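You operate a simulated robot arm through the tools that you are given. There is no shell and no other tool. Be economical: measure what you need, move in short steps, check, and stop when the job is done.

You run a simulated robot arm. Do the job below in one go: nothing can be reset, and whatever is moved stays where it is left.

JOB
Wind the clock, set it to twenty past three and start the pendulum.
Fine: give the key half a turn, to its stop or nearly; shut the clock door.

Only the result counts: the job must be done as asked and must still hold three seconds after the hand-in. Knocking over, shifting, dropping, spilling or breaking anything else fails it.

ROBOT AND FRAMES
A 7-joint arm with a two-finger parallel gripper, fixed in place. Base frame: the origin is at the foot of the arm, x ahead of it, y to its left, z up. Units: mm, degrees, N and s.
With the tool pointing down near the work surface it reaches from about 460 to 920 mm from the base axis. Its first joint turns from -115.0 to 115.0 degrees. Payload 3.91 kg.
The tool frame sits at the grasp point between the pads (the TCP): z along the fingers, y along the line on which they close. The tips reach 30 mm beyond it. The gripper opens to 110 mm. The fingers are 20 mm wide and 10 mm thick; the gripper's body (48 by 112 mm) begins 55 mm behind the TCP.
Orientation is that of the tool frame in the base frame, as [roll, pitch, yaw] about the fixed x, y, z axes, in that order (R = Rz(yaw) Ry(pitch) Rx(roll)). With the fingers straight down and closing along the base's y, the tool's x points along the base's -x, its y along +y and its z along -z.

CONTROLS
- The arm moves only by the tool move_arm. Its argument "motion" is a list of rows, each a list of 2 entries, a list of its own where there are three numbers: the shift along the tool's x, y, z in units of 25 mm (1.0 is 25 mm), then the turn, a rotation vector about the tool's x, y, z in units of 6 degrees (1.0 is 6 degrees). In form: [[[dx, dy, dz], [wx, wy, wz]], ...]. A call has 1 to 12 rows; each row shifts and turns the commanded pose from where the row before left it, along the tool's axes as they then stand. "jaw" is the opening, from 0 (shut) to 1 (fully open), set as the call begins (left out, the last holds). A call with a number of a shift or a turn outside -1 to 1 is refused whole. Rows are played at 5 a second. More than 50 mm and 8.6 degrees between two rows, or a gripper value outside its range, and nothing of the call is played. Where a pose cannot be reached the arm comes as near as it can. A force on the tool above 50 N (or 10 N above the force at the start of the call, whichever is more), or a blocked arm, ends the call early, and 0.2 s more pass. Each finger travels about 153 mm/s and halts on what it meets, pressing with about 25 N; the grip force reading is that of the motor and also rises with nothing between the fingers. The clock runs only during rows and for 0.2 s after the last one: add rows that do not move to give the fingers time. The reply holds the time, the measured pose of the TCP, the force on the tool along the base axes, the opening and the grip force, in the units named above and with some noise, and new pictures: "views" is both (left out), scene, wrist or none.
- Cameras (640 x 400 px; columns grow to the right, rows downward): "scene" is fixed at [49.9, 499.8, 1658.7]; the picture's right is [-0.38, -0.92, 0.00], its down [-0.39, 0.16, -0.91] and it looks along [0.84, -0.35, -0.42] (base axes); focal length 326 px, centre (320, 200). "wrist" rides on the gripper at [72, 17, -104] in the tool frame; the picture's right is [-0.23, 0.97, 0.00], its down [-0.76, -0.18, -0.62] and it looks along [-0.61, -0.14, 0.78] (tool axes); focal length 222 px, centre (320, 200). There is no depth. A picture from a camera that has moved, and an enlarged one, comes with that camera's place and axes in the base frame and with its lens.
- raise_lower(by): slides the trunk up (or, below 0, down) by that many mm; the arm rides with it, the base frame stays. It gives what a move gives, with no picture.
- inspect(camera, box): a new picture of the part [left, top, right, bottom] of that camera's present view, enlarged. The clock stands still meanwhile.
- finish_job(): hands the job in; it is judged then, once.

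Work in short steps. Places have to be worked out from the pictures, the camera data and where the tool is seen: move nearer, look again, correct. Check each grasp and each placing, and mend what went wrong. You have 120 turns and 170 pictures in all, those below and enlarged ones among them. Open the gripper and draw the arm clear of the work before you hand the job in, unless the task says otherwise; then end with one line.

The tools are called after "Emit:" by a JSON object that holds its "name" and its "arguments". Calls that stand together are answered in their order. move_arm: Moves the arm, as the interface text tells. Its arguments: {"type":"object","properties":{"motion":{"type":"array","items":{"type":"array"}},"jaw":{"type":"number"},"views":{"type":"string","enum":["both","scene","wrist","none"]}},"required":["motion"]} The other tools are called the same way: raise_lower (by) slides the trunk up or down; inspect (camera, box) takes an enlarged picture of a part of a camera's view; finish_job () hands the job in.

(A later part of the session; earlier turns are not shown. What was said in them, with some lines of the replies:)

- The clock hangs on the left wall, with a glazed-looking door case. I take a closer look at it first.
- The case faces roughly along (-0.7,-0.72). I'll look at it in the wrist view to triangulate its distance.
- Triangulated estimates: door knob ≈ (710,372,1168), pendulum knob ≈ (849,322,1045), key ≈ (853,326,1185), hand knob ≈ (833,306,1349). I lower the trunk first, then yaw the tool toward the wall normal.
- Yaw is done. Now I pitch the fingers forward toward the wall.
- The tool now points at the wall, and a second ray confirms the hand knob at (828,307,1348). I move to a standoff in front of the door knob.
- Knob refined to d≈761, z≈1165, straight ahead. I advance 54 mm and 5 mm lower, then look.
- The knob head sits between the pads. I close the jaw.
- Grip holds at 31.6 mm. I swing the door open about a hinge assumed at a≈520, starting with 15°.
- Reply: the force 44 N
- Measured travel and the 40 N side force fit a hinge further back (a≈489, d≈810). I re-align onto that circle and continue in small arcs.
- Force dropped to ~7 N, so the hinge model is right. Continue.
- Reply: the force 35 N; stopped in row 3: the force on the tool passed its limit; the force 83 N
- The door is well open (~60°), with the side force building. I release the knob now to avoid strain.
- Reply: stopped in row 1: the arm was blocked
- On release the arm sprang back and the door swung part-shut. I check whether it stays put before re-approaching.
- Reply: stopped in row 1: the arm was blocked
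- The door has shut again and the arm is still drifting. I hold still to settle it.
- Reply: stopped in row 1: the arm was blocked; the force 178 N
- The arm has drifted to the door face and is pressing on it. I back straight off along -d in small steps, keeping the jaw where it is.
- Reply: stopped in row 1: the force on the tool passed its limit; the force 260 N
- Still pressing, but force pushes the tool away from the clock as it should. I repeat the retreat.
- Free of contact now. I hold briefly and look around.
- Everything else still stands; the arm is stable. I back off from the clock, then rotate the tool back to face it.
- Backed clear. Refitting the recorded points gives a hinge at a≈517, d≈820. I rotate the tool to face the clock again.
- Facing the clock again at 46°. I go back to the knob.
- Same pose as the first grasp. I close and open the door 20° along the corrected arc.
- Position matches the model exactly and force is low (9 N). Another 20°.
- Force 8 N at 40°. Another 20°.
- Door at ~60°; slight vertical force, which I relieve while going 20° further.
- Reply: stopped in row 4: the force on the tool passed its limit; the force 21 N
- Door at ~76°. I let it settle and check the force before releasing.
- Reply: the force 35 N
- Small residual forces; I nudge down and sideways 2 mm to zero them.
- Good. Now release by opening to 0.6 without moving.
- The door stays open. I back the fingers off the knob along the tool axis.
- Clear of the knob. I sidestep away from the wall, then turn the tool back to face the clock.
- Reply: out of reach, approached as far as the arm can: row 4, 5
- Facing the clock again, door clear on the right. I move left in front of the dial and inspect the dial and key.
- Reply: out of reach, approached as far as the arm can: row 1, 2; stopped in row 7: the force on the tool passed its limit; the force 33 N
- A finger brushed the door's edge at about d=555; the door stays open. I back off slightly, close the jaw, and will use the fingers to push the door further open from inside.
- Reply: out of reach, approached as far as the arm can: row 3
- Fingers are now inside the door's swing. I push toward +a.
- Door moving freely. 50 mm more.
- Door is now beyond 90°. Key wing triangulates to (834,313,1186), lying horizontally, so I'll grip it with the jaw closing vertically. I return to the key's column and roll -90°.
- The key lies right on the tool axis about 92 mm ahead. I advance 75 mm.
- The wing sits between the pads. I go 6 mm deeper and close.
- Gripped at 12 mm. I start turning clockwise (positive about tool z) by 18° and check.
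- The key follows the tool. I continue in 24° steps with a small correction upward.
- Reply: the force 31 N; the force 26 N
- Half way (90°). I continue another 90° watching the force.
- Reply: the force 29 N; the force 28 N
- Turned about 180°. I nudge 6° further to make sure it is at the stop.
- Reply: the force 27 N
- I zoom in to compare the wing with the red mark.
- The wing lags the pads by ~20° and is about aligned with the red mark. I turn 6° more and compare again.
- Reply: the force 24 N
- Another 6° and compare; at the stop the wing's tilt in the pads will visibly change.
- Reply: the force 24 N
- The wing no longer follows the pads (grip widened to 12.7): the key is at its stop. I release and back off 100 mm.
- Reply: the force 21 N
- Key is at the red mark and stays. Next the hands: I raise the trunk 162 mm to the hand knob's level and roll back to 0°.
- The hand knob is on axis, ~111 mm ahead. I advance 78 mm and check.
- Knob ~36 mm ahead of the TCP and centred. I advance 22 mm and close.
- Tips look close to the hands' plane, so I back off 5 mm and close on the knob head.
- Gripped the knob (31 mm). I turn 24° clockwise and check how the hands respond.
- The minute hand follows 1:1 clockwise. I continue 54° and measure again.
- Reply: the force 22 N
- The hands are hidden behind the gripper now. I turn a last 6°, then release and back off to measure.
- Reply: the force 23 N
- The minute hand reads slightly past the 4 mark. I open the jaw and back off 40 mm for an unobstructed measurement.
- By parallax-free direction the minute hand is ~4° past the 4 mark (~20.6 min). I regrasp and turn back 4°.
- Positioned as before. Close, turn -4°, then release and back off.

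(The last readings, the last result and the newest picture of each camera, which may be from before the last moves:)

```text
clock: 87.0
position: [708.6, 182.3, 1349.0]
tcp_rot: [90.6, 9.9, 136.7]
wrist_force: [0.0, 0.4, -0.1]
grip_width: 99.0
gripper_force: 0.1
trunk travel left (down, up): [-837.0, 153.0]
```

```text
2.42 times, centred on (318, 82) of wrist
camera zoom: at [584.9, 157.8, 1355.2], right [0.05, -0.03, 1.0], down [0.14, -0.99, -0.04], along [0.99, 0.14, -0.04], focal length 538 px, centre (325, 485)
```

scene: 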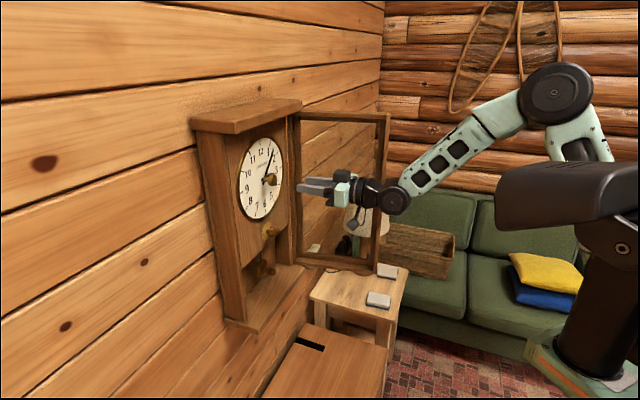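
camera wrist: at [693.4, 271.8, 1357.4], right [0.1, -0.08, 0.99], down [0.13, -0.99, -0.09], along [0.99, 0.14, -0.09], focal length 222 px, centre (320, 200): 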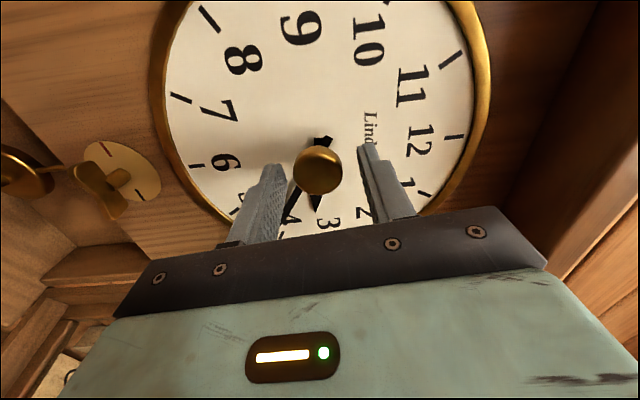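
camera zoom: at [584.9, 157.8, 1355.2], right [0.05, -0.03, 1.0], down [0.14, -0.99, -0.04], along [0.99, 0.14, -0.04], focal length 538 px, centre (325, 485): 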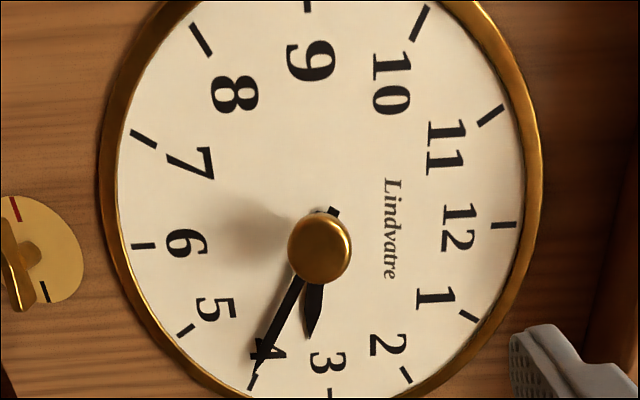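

Minute hand now points at the 4 (≈20.2 min) and the hour hand past 3: good. Next the pendulum knob, at ≈(847,321,1048): I lower the trunk, level the roll to 90° and descend.

Emit:
{"name": "raise_lower", "arguments": {"by": -162}}

Emit:
{"name": "move_arm", "arguments": {"motion": [[[0, 0, 0], [0, 0, 0.83]], [[0, 0, 0], [0, 0, 0.83]], [[0, -0.8, 0], [0, 0, 0]], [[0, -0.8, 0], [0, 0, 0]], [[0, -0.8, 0], [0, 0, 0]], [[0, -0.8, 0], [0, 0, 0]], [[0, -0.8, 0], [0, 0, 0]], [[0, -0.8, 0], [0, 0, 0]], [[0, -0.7, 0], [0, 0, 0]], [[0, 0, 0], [0, 0, 0]]], "jaw": 0.4}}

```text
clock: 88.9
position: [709.0, 181.0, 1187.7]
tcp_rot: [90.6, 9.9, 136.8]
wrist_force: [-0.9, -0.9, -0.3]
grip_width: 98.7
gripper_force: 0.1
trunk travel left (down, up): [-675.0, 315.0]
```

```text
clock: 91.1
position: [708.6, 180.3, 1049.5]
tcp_rot: [90.7, -0.1, 136.4]
wrist_force: [0.4, 0.5, -0.3]
grip_width: 43.8
gripper_force: 0.0
trunk travel left (down, up): [-675.0, 315.0]
camera wrist: at [584.8, 155.6, 1067.6], right [0.17, -0.15, 0.97], down [0.12, -0.98, -0.17], along [0.98, 0.15, -0.15], focal length 222 px, centre (320, 200)
```

scene: 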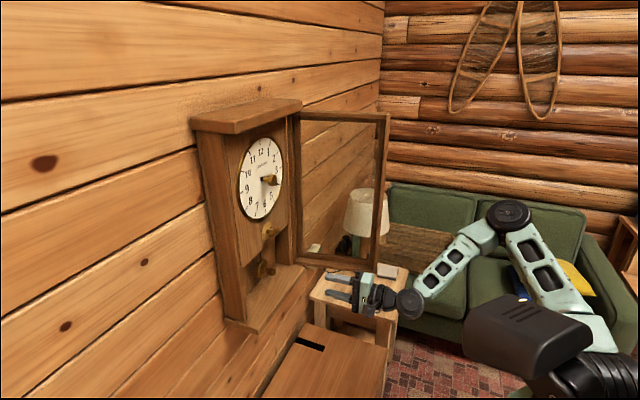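
wrist: 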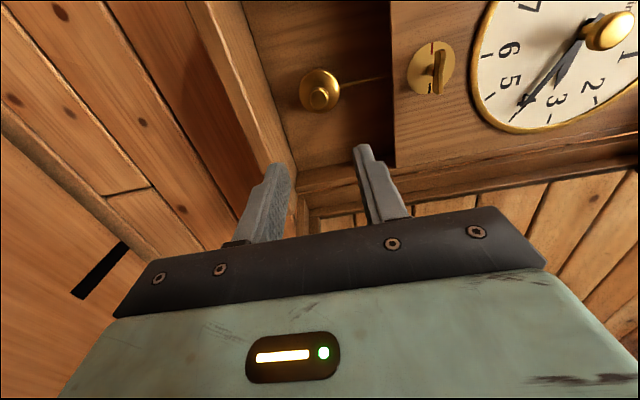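

The pendulum knob is dead ahead (~197 mm). I advance 130 mm, then look.

Emit:
{"name": "move_arm", "arguments": {"motion": [[[0, 0, 0.87], [0, 0, 0]], [[0, 0, 0.87], [0, 0, 0]], [[0, 0, 0.87], [0, 0, 0]], [[0, 0, 0.87], [0, 0, 0]], [[0, 0, 0.87], [0, 0, 0]], [[0, 0, 0.85], [0, 0, 0]], [[0, 0, 0], [0, 0, 0]]], "views": "wrist"}}

Emit:
{"name": "inspect", "arguments": {"camera": "scene", "box": [222, 230, 334, 300]}}

```text
clock: 92.7
position: [797.2, 275.3, 1048.6]
tcp_rot: [90.6, 0.0, 136.5]
wrist_force: [-0.6, -0.1, -1.0]
grip_width: 44.1
gripper_force: 0.0
trunk travel left (down, up): [-675.0, 315.0]
camera wrist: at [674.5, 250.2, 1066.7], right [0.17, -0.15, 0.97], down [0.12, -0.98, -0.17], along [0.98, 0.15, -0.15], focal length 222 px, centre (320, 200)
```

wrist: 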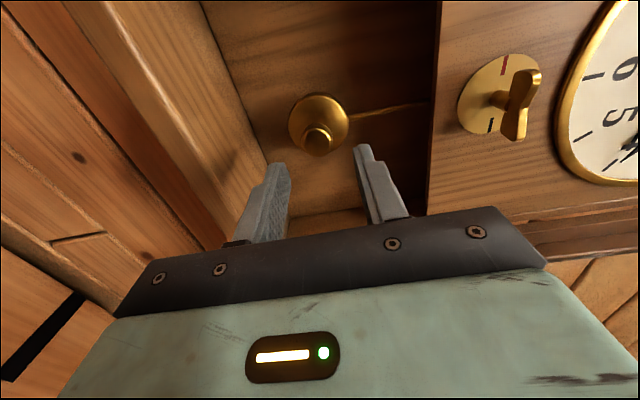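

```text
5.71 times, centred on (278, 265) of scene
camera zoom: at [49.9, 499.8, 1658.7], right [-0.38, -0.92, 0.0], down [-0.39, 0.16, -0.91], along [0.84, -0.35, -0.42], focal length 1864 px, centre (560, -171)
```

zoom: 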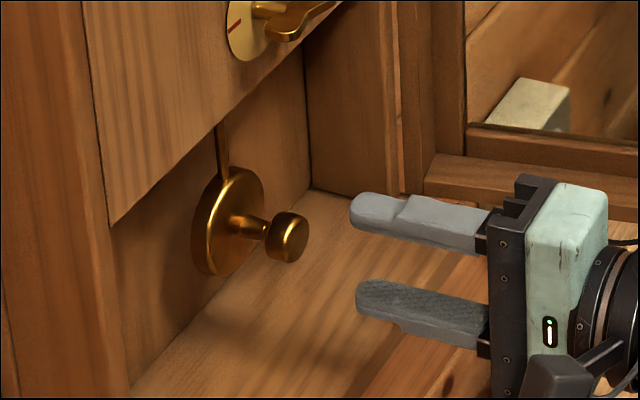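

Clear approach; knob head ~70 mm ahead. I advance 54 mm and close.

Emit:
{"name": "move_arm", "arguments": {"motion": [[[0, 0, 0.72], [0, 0, 0]], [[0, 0, 0.72], [0, 0, 0]], [[0, 0, 0.72], [0, 0, 0]], [[0, 0, 0], [0, 0, 0]]], "views": "none"}}

Emit:
{"name": "move_arm", "arguments": {"motion": [[[0, 0, 0], [0, 0, 0]], [[0, 0, 0], [0, 0, 0]], [[0, 0, 0], [0, 0, 0]]], "jaw": 0.0, "views": "wrist"}}

Emit:
{"name": "inspect", "arguments": {"camera": "scene", "box": [222, 230, 334, 300]}}

```text
clock: 93.7
position: [835.5, 314.8, 1048.3]
tcp_rot: [90.7, 0.0, 136.6]
wrist_force: [-0.3, 0.3, -0.3]
grip_width: 43.9
gripper_force: 0.1
trunk travel left (down, up): [-675.0, 315.0]
```

```text
clock: 94.5
position: [836.1, 314.1, 1044.8]
tcp_rot: [90.9, -0.1, 136.7]
wrist_force: [0.6, 0.7, -12.3]
grip_width: 24.8
gripper_force: 44.8
trunk travel left (down, up): [-675.0, 315.0]
camera wrist: at [712.6, 289.6, 1064.0], right [0.18, -0.15, 0.97], down [0.12, -0.98, -0.17], along [0.98, 0.15, -0.15], focal length 222 px, centre (320, 200)
```

wrist: 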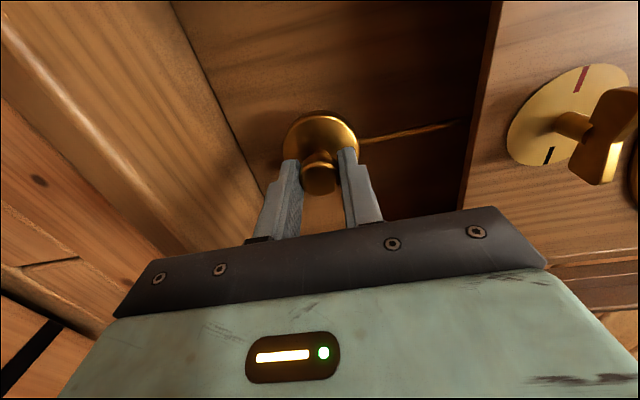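

```text
5.71 times, centred on (278, 265) of scene
camera zoom: at [49.9, 499.8, 1658.7], right [-0.38, -0.92, 0.0], down [-0.39, 0.16, -0.91], along [0.84, -0.35, -0.42], focal length 1864 px, centre (560, -171)
```

zoom: 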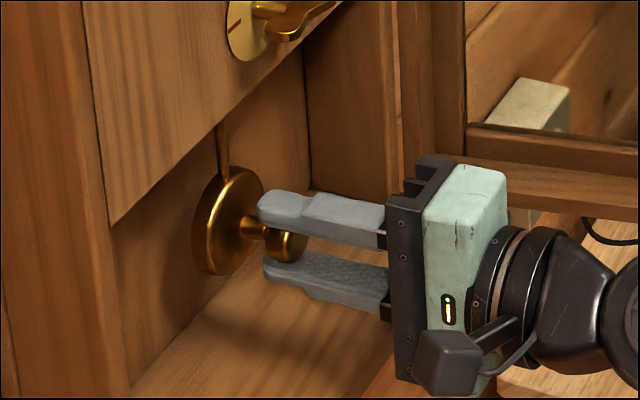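

Gripped. I draw the pendulum 42 mm to the right along its arc.

Emit:
{"name": "move_arm", "arguments": {"motion": [[[-0.42, 0.03, 0], [0, 0, 0]], [[-0.42, 0.03, 0], [0, 0, 0]], [[-0.42, 0.04, 0], [0, 0, 0]], [[-0.42, 0.04, 0], [0, 0, 0]], [[0, 0, 0], [0, 0, 0]]], "views": "wrist"}}

```text
clock: 95.7
position: [866.1, 283.8, 1048.2]
tcp_rot: [91.0, -0.1, 136.6]
wrist_force: [-12.6, -17.1, -26.0]
grip_width: 24.5
gripper_force: 45.1
trunk travel left (down, up): [-675.0, 315.0]
camera wrist: at [743.3, 259.2, 1067.3], right [0.18, -0.15, 0.97], down [0.12, -0.98, -0.17], along [0.98, 0.15, -0.16], focal length 222 px, centre (320, 200)
```

wrist: 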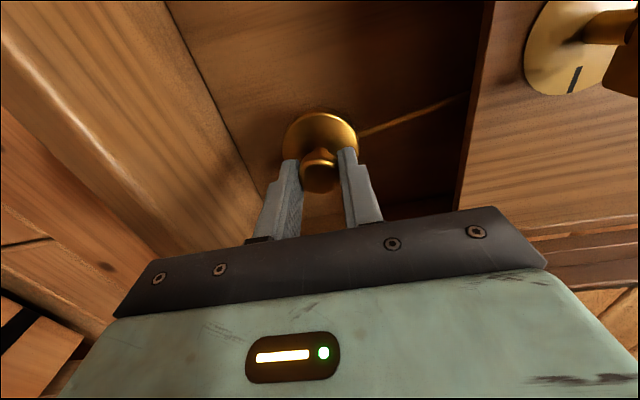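

Displaced. I open the jaw quickly and draw straight back.

Emit:
{"name": "move_arm", "arguments": {"motion": [[[0, 0, 0], [0, 0, 0]], [[0, 0, -0.9], [0, 0, 0]], [[0, 0, -0.9], [0, 0, 0]], [[0, 0, -0.9], [0, 0, 0]], [[0, 0, -0.9], [0, 0, 0]], [[0, 0, -0.9], [0, 0, 0]]], "jaw": 0.5, "views": "scene"}}

Emit:
{"name": "inspect", "arguments": {"camera": "scene", "box": [222, 230, 334, 300]}}

```text
clock: 97.1
position: [788.9, 203.3, 1053.5]
tcp_rot: [90.6, -0.1, 136.6]
wrist_force: [-0.8, 0.8, -0.1]
grip_width: 55.0
gripper_force: 0.0
trunk travel left (down, up): [-675.0, 315.0]
```

scene: 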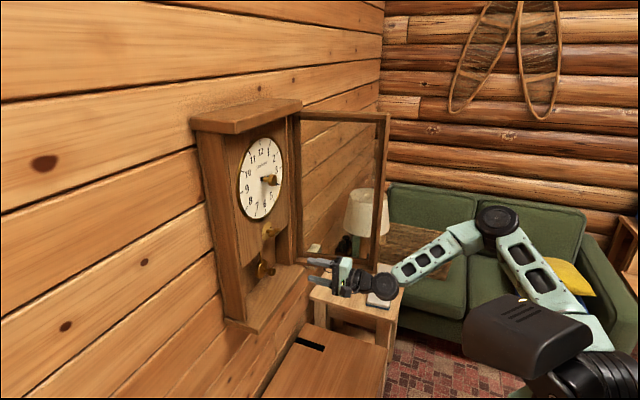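

```text
5.71 times, centred on (278, 265) of scene
camera zoom: at [49.9, 499.8, 1658.7], right [-0.38, -0.92, 0.0], down [-0.39, 0.16, -0.91], along [0.84, -0.35, -0.42], focal length 1864 px, centre (560, -171)
```

zoom: 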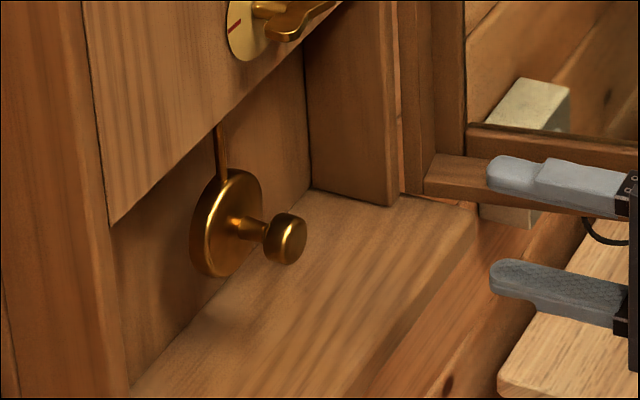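

Released cleanly. Now I retreat and circle around the open door to its outer side, at stile height below its knob.

Emit:
{"name": "move_arm", "arguments": {"motion": [[[0, 0.16, -1], [0, 0, 0]], [[0, 0.16, -1], [0, 0, 0]], [[0, 0.16, -1], [0, 0, 0]], [[0, 0.16, -1], [0, 0, 0]], [[0, 0.16, -1], [0, 0, 0]], [[0, 0.16, -1], [0, 0, 0]], [[0, 0.16, -1], [0, 0, 0]], [[0, 0.16, -1], [0, 0, 0]], [[-0.3, 0, -0.6], [0, 0, 0]], [[-1, 0, 0], [0, 0, 0]], [[-1, 0, 0], [0, 0, 0]], [[-1, 0, 0], [0, 0, 0]]], "jaw": 0.0, "views": "scene"}}

Emit:
{"name": "inspect", "arguments": {"camera": "scene", "box": [222, 230, 334, 300]}}

```text
clock: 99.7
position: [700.9, -8.6, 1087.8]
tcp_rot: [90.7, -0.1, 136.6]
wrist_force: [0.2, 0.9, 0.2]
grip_width: 0.0
gripper_force: 24.5
trunk travel left (down, up): [-675.0, 315.0]
```

scene: 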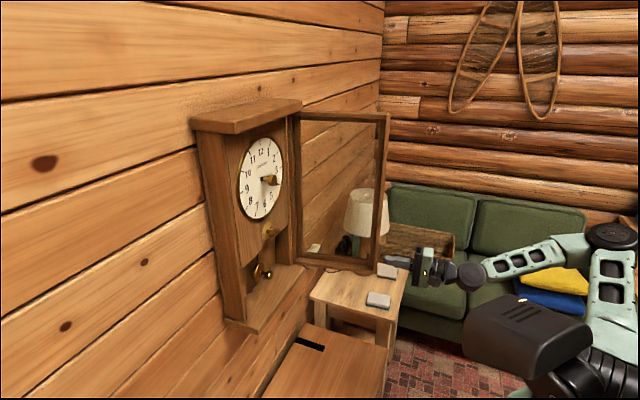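

```text
5.71 times, centred on (278, 265) of scene
camera zoom: at [49.9, 499.8, 1658.7], right [-0.38, -0.92, 0.0], down [-0.39, 0.16, -0.91], along [0.84, -0.35, -0.42], focal length 1864 px, centre (560, -171)
```

zoom: 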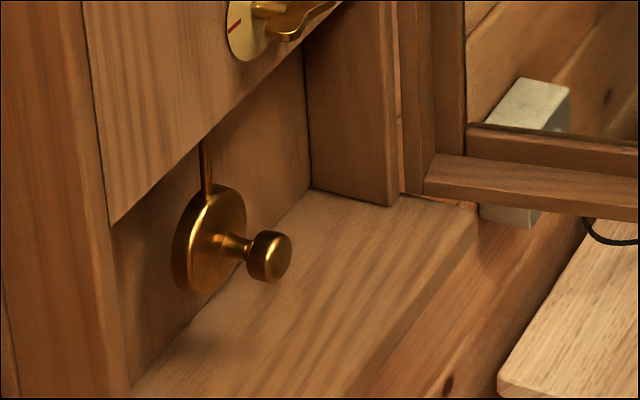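

The pendulum swings. I continue to the outer side of the door and forward beside its stile.

Emit:
{"name": "move_arm", "arguments": {"motion": [[[-1, 0, 0], [0, 0, 0]], [[-1, 0, 0], [0, 0, 0]], [[-1, 0, 0], [0, 0, 0]], [[-1, 0, 0], [0, 0, 0]], [[-1, 0, 0], [0, 0, 0]], [[-1, 0, 0], [0, 0, 0]], [[0, 0, 0.8], [0, 0, 0]], [[0, 0, 0.8], [0, 0, 0]], [[0, 0, 0.8], [0, 0, 0]]], "views": "scene"}}

Emit:
{"name": "inspect", "arguments": {"camera": "scene", "box": [222, 190, 414, 310]}}

```text
clock: 101.7
position: [851.3, -67.8, 1087.6]
tcp_rot: [90.8, -0.1, 136.6]
wrist_force: [0.1, 0.3, 0.6]
grip_width: 0.0
gripper_force: 24.9
trunk travel left (down, up): [-675.0, 315.0]
```

scene: 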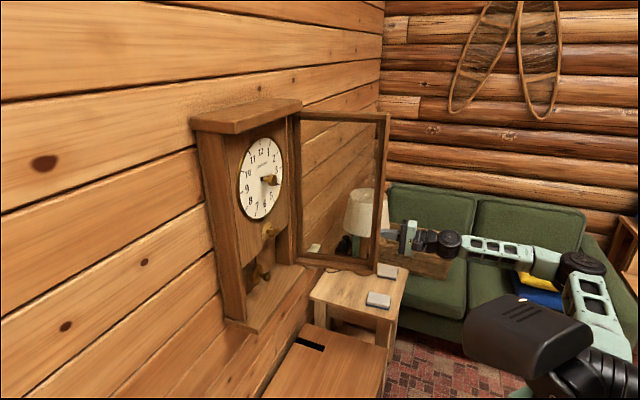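

```text
3.33 times, centred on (318, 250) of scene
camera zoom: at [49.9, 499.8, 1658.7], right [-0.38, -0.92, 0.0], down [-0.39, 0.16, -0.91], along [0.84, -0.35, -0.42], focal length 1087 px, centre (327, 33)
```

zoom: 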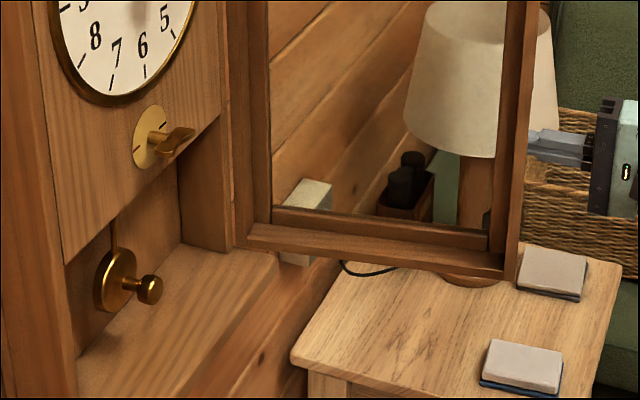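

In place outside the stile. I sweep left to swing the door toward shut.

Emit:
{"name": "move_arm", "arguments": {"motion": [[[0.935, 0, -0.126], [0, 0, 0]], [[0.935, 0, -0.126], [0, 0, 0]], [[0.78, 0, -0.1], [0, 0, 0]], [[0.78, 0, -0.1], [0, 0, 0]], [[0.78, 0, -0.1], [0, 0, 0]], [[0.7, 0, -0.1], [0, 0, 0]], [[0.7, 0, -0.1], [0, 0, 0]], [[0.73, 0, 0.12], [0, 0, 0]], [[0.73, 0, 0.12], [0, 0, 0]], [[0.73, 0, 0.12], [0, 0, 0]], [[0.73, 0, 0.12], [0, 0, 0]], [[0.73, 0, 0.12], [0, 0, 0]]], "views": "scene"}}

```text
clock: 104.3
position: [678.5, 87.9, 1087.9]
tcp_rot: [90.7, -0.1, 136.5]
wrist_force: [-0.8, 0.4, -0.8]
grip_width: 0.0
gripper_force: 24.5
trunk travel left (down, up): [-675.0, 315.0]
```

scene: 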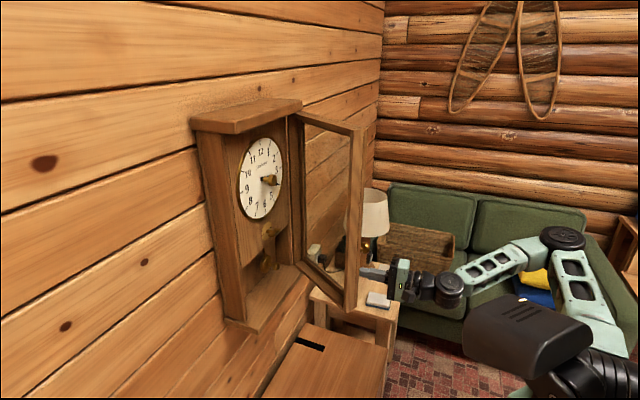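

Door at ~60°. I follow the arc onward toward closing.

Emit:
{"name": "move_arm", "arguments": {"motion": [[[0.82, 0, 0.48], [0, 0, 0]], [[0.82, 0, 0.48], [0, 0, 0]], [[0.82, 0, 0.48], [0, 0, 0]], [[0.69, 0, 0.62], [0, 0, 0]], [[0.69, 0, 0.62], [0, 0, 0]], [[0.69, 0, 0.62], [0, 0, 0]], [[0.5, 0, 0.78], [0, 0, 0]], [[0.5, 0, 0.78], [0, 0, 0]], [[0.5, 0, 0.78], [0, 0, 0]]], "views": "scene"}}

```text
clock: 106.3
position: [667.2, 294.2, 1085.3]
tcp_rot: [90.7, -0.1, 136.5]
wrist_force: [0.3, -0.9, -0.4]
grip_width: 0.0
gripper_force: 25.1
trunk travel left (down, up): [-675.0, 315.0]
```

scene: 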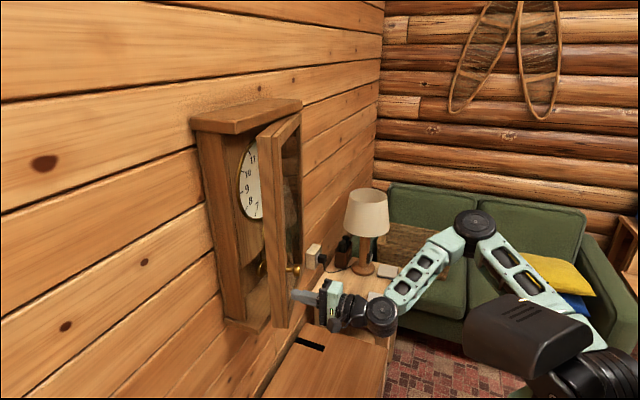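

Door ~20° from shut. I push gently the rest of the way.

Emit:
{"name": "move_arm", "arguments": {"motion": [[[0.32, 0, 0.8], [0, 0, 0]], [[0.3, 0, 0.8], [0, 0, 0]], [[0.1, 0, 0.5], [0, 0, 0]], [[0.1, 0, 0.5], [0, 0, 0]], [[0, 0, 0.3], [0, 0, 0]], [[0, 0, 0.3], [0, 0, 0]], [[0, 0, 0], [0, 0, 0]]], "views": "scene"}}

Emit:
{"name": "inspect", "arguments": {"camera": "scene", "box": [190, 190, 350, 340]}}

```text
clock: 107.9
position: [707.2, 367.5, 1084.3]
tcp_rot: [90.7, -0.1, 136.5]
wrist_force: [0.6, 0.3, -0.1]
grip_width: 0.1
gripper_force: 24.9
trunk travel left (down, up): [-675.0, 315.0]
```

scene: 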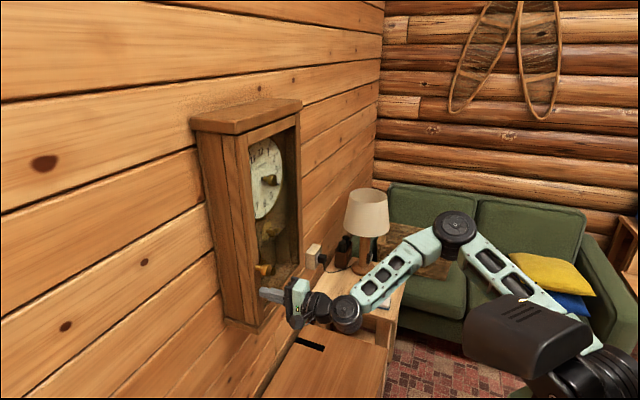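

```text
2.67 times, centred on (270, 265) of scene
camera zoom: at [49.9, 499.8, 1658.7], right [-0.38, -0.92, 0.0], down [-0.39, 0.16, -0.91], along [0.84, -0.35, -0.42], focal length 870 px, centre (453, 27)
```

zoom: 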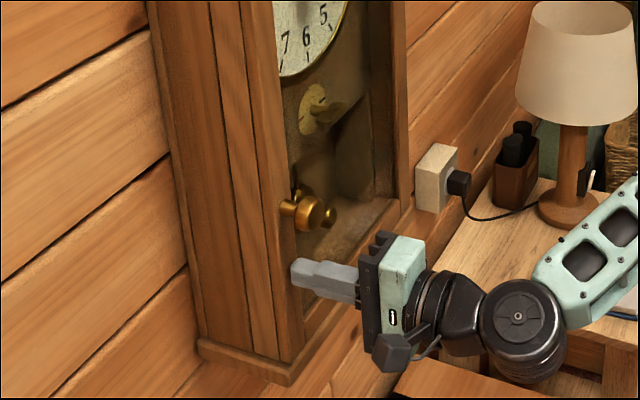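

Nearly shut. A few mm more until contact force shows.

Emit:
{"name": "move_arm", "arguments": {"motion": [[[0, 0, 0.16], [0, 0, 0]], [[0, 0, 0.16], [0, 0, 0]], [[0, 0, 0.16], [0, 0, 0]], [[0, 0, 0], [0, 0, 0]]], "views": "none"}}

```text
clock: 108.5
position: [708.7, 368.0, 1084.6]
tcp_rot: [90.8, 0.2, 136.5]
wrist_force: [-17.8, -35.8, -3.1]
grip_width: 0.0
gripper_force: 25.1
trunk travel left (down, up): [-675.0, 315.0]
stopped in row 2: the force on the tool passed its limit (the readings are from after the stop); the commanded pose is now the measured one
```

Firm contact at the door's stop: it is shut. I withdraw straight back and check the door, hands and pendulum.

Emit:
{"name": "move_arm", "arguments": {"motion": [[[0, 0, -0.5], [0, 0, 0]], [[0, 0, -0.9], [0, 0, 0]], [[0, 0, -0.9], [0, 0, 0]], [[0, 0, -0.9], [0, 0, 0]], [[0, 0, -0.9], [0, 0, 0]], [[0, 0, -0.9], [0, 0, 0]], [[0, 0, -0.9], [0, 0, 0]]], "jaw": 0.4, "views": "wrist"}}

Emit:
{"name": "inspect", "arguments": {"camera": "scene", "box": [190, 90, 350, 190]}}

Emit:
{"name": "inspect", "arguments": {"camera": "scene", "box": [190, 190, 350, 340]}}

```text
clock: 110.1
position: [606.3, 265.5, 1087.0]
tcp_rot: [90.7, 0.1, 136.5]
wrist_force: [0.5, -0.5, -0.2]
grip_width: 44.1
gripper_force: 0.0
trunk travel left (down, up): [-675.0, 315.0]
camera wrist: at [484.1, 239.6, 1105.5], right [0.17, -0.15, 0.97], down [0.12, -0.98, -0.17], along [0.98, 0.15, -0.15], focal length 222 px, centre (320, 200)
```

wrist: 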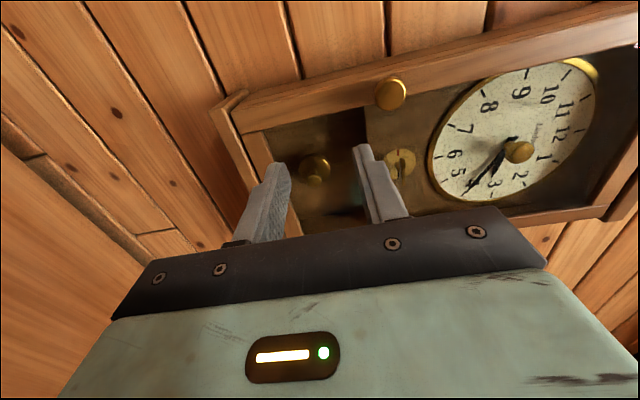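

```text
4.00 times, centred on (270, 140) of scene
camera zoom: at [49.9, 499.8, 1658.7], right [-0.38, -0.92, 0.0], down [-0.39, 0.16, -0.91], along [0.84, -0.35, -0.42], focal length 1305 px, centre (520, 440)
```

zoom: 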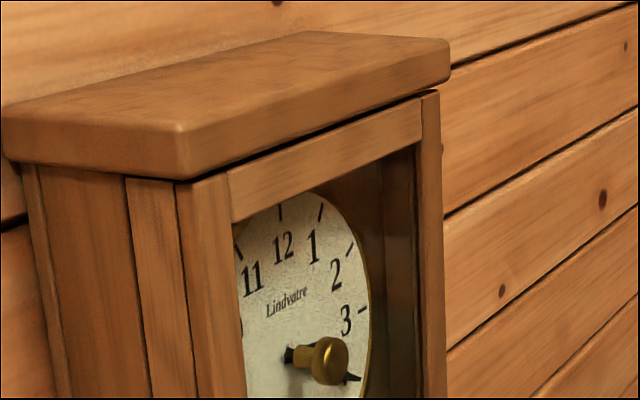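

```text
2.67 times, centred on (270, 265) of scene
camera zoom: at [49.9, 499.8, 1658.7], right [-0.38, -0.92, 0.0], down [-0.39, 0.16, -0.91], along [0.84, -0.35, -0.42], focal length 870 px, centre (453, 27)
```

zoom: 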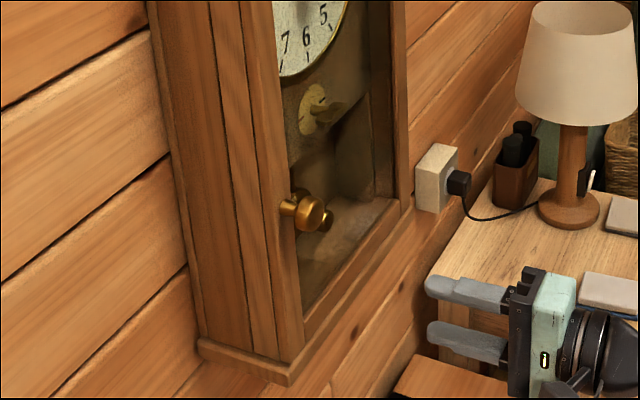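

Door flush as originally, time 3:20. I draw back further and take two wrist looks to confirm the pendulum is still swinging.

Emit:
{"name": "move_arm", "arguments": {"motion": [[[0, 0, -0.6], [0, 0, 0]], [[0, 0, 0], [0, 0, 0]]], "views": "wrist"}}

Emit:
{"name": "move_arm", "arguments": {"motion": [[[0, 0, 0], [0, 0, 0]]], "views": "wrist"}}

Emit:
{"name": "move_arm", "arguments": {"motion": [[[0, 0, 0], [0, 0, 0]]], "views": "wrist"}}

```text
clock: 110.7
position: [597.6, 252.5, 1088.3]
tcp_rot: [90.7, 0.1, 136.7]
wrist_force: [0.3, 0.2, -0.5]
grip_width: 44.1
gripper_force: 0.0
trunk travel left (down, up): [-675.0, 315.0]
camera wrist: at [473.6, 228.5, 1105.5], right [0.17, -0.15, 0.97], down [0.12, -0.98, -0.17], along [0.98, 0.15, -0.15], focal length 222 px, centre (320, 200)
```

wrist: 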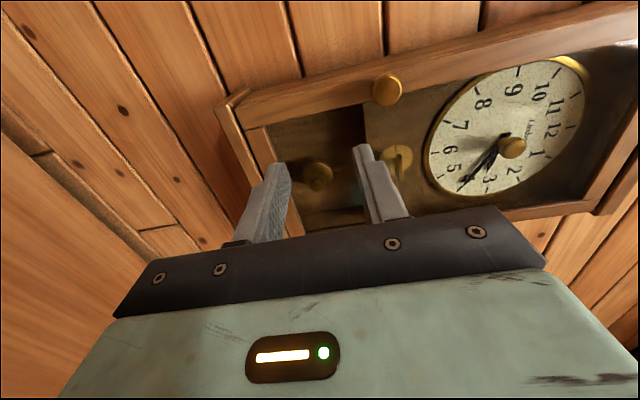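

```text
clock: 111.1
position: [598.4, 253.6, 1087.1]
tcp_rot: [90.8, 0.2, 136.6]
wrist_force: [-0.1, 0.3, -0.3]
grip_width: 43.8
gripper_force: 0.0
trunk travel left (down, up): [-675.0, 315.0]
camera wrist: at [473.8, 228.6, 1105.4], right [0.17, -0.15, 0.97], down [0.12, -0.98, -0.17], along [0.98, 0.15, -0.15], focal length 222 px, centre (320, 200)
```

wrist: 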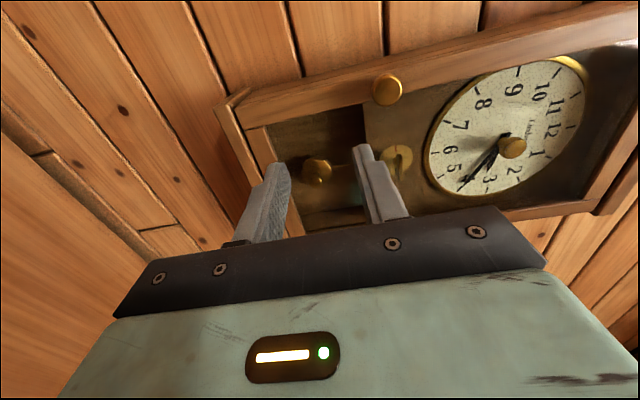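

```text
clock: 111.5
position: [596.8, 253.8, 1087.2]
tcp_rot: [90.8, 0.1, 136.6]
wrist_force: [-0.3, -0.5, -1.1]
grip_width: 44.0
gripper_force: 0.1
trunk travel left (down, up): [-675.0, 315.0]
camera wrist: at [473.8, 228.6, 1105.4], right [0.17, -0.15, 0.97], down [0.12, -0.98, -0.17], along [0.98, 0.15, -0.15], focal length 222 px, centre (320, 200)
```

wrist: 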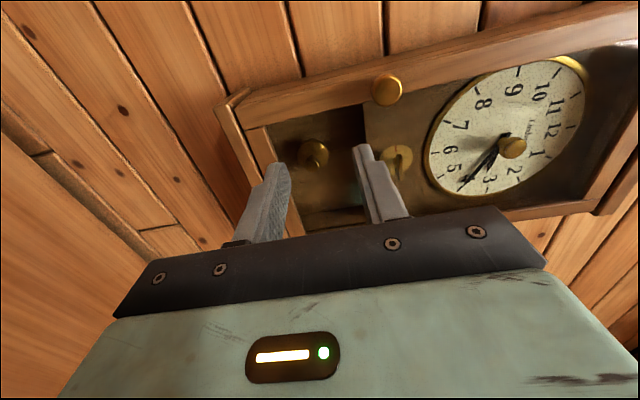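

The pendulum is still swinging (its bob moves between frames), the door is shut, the hands read 3:20 and the arm is clear with the gripper open. I hand in.

Emit:
{"name": "finish_job", "arguments": {}}

```text
The job is handed in.
```

I wound the clock half a turn to its stop, set it to twenty past three, started the pendulum and shut the door. My first try at opening the door slipped: the arm sprang off the knob and pressed hard on the shut door, at about 250 N on the tool, before I backed it away. I saw no damage and nothing else moved.
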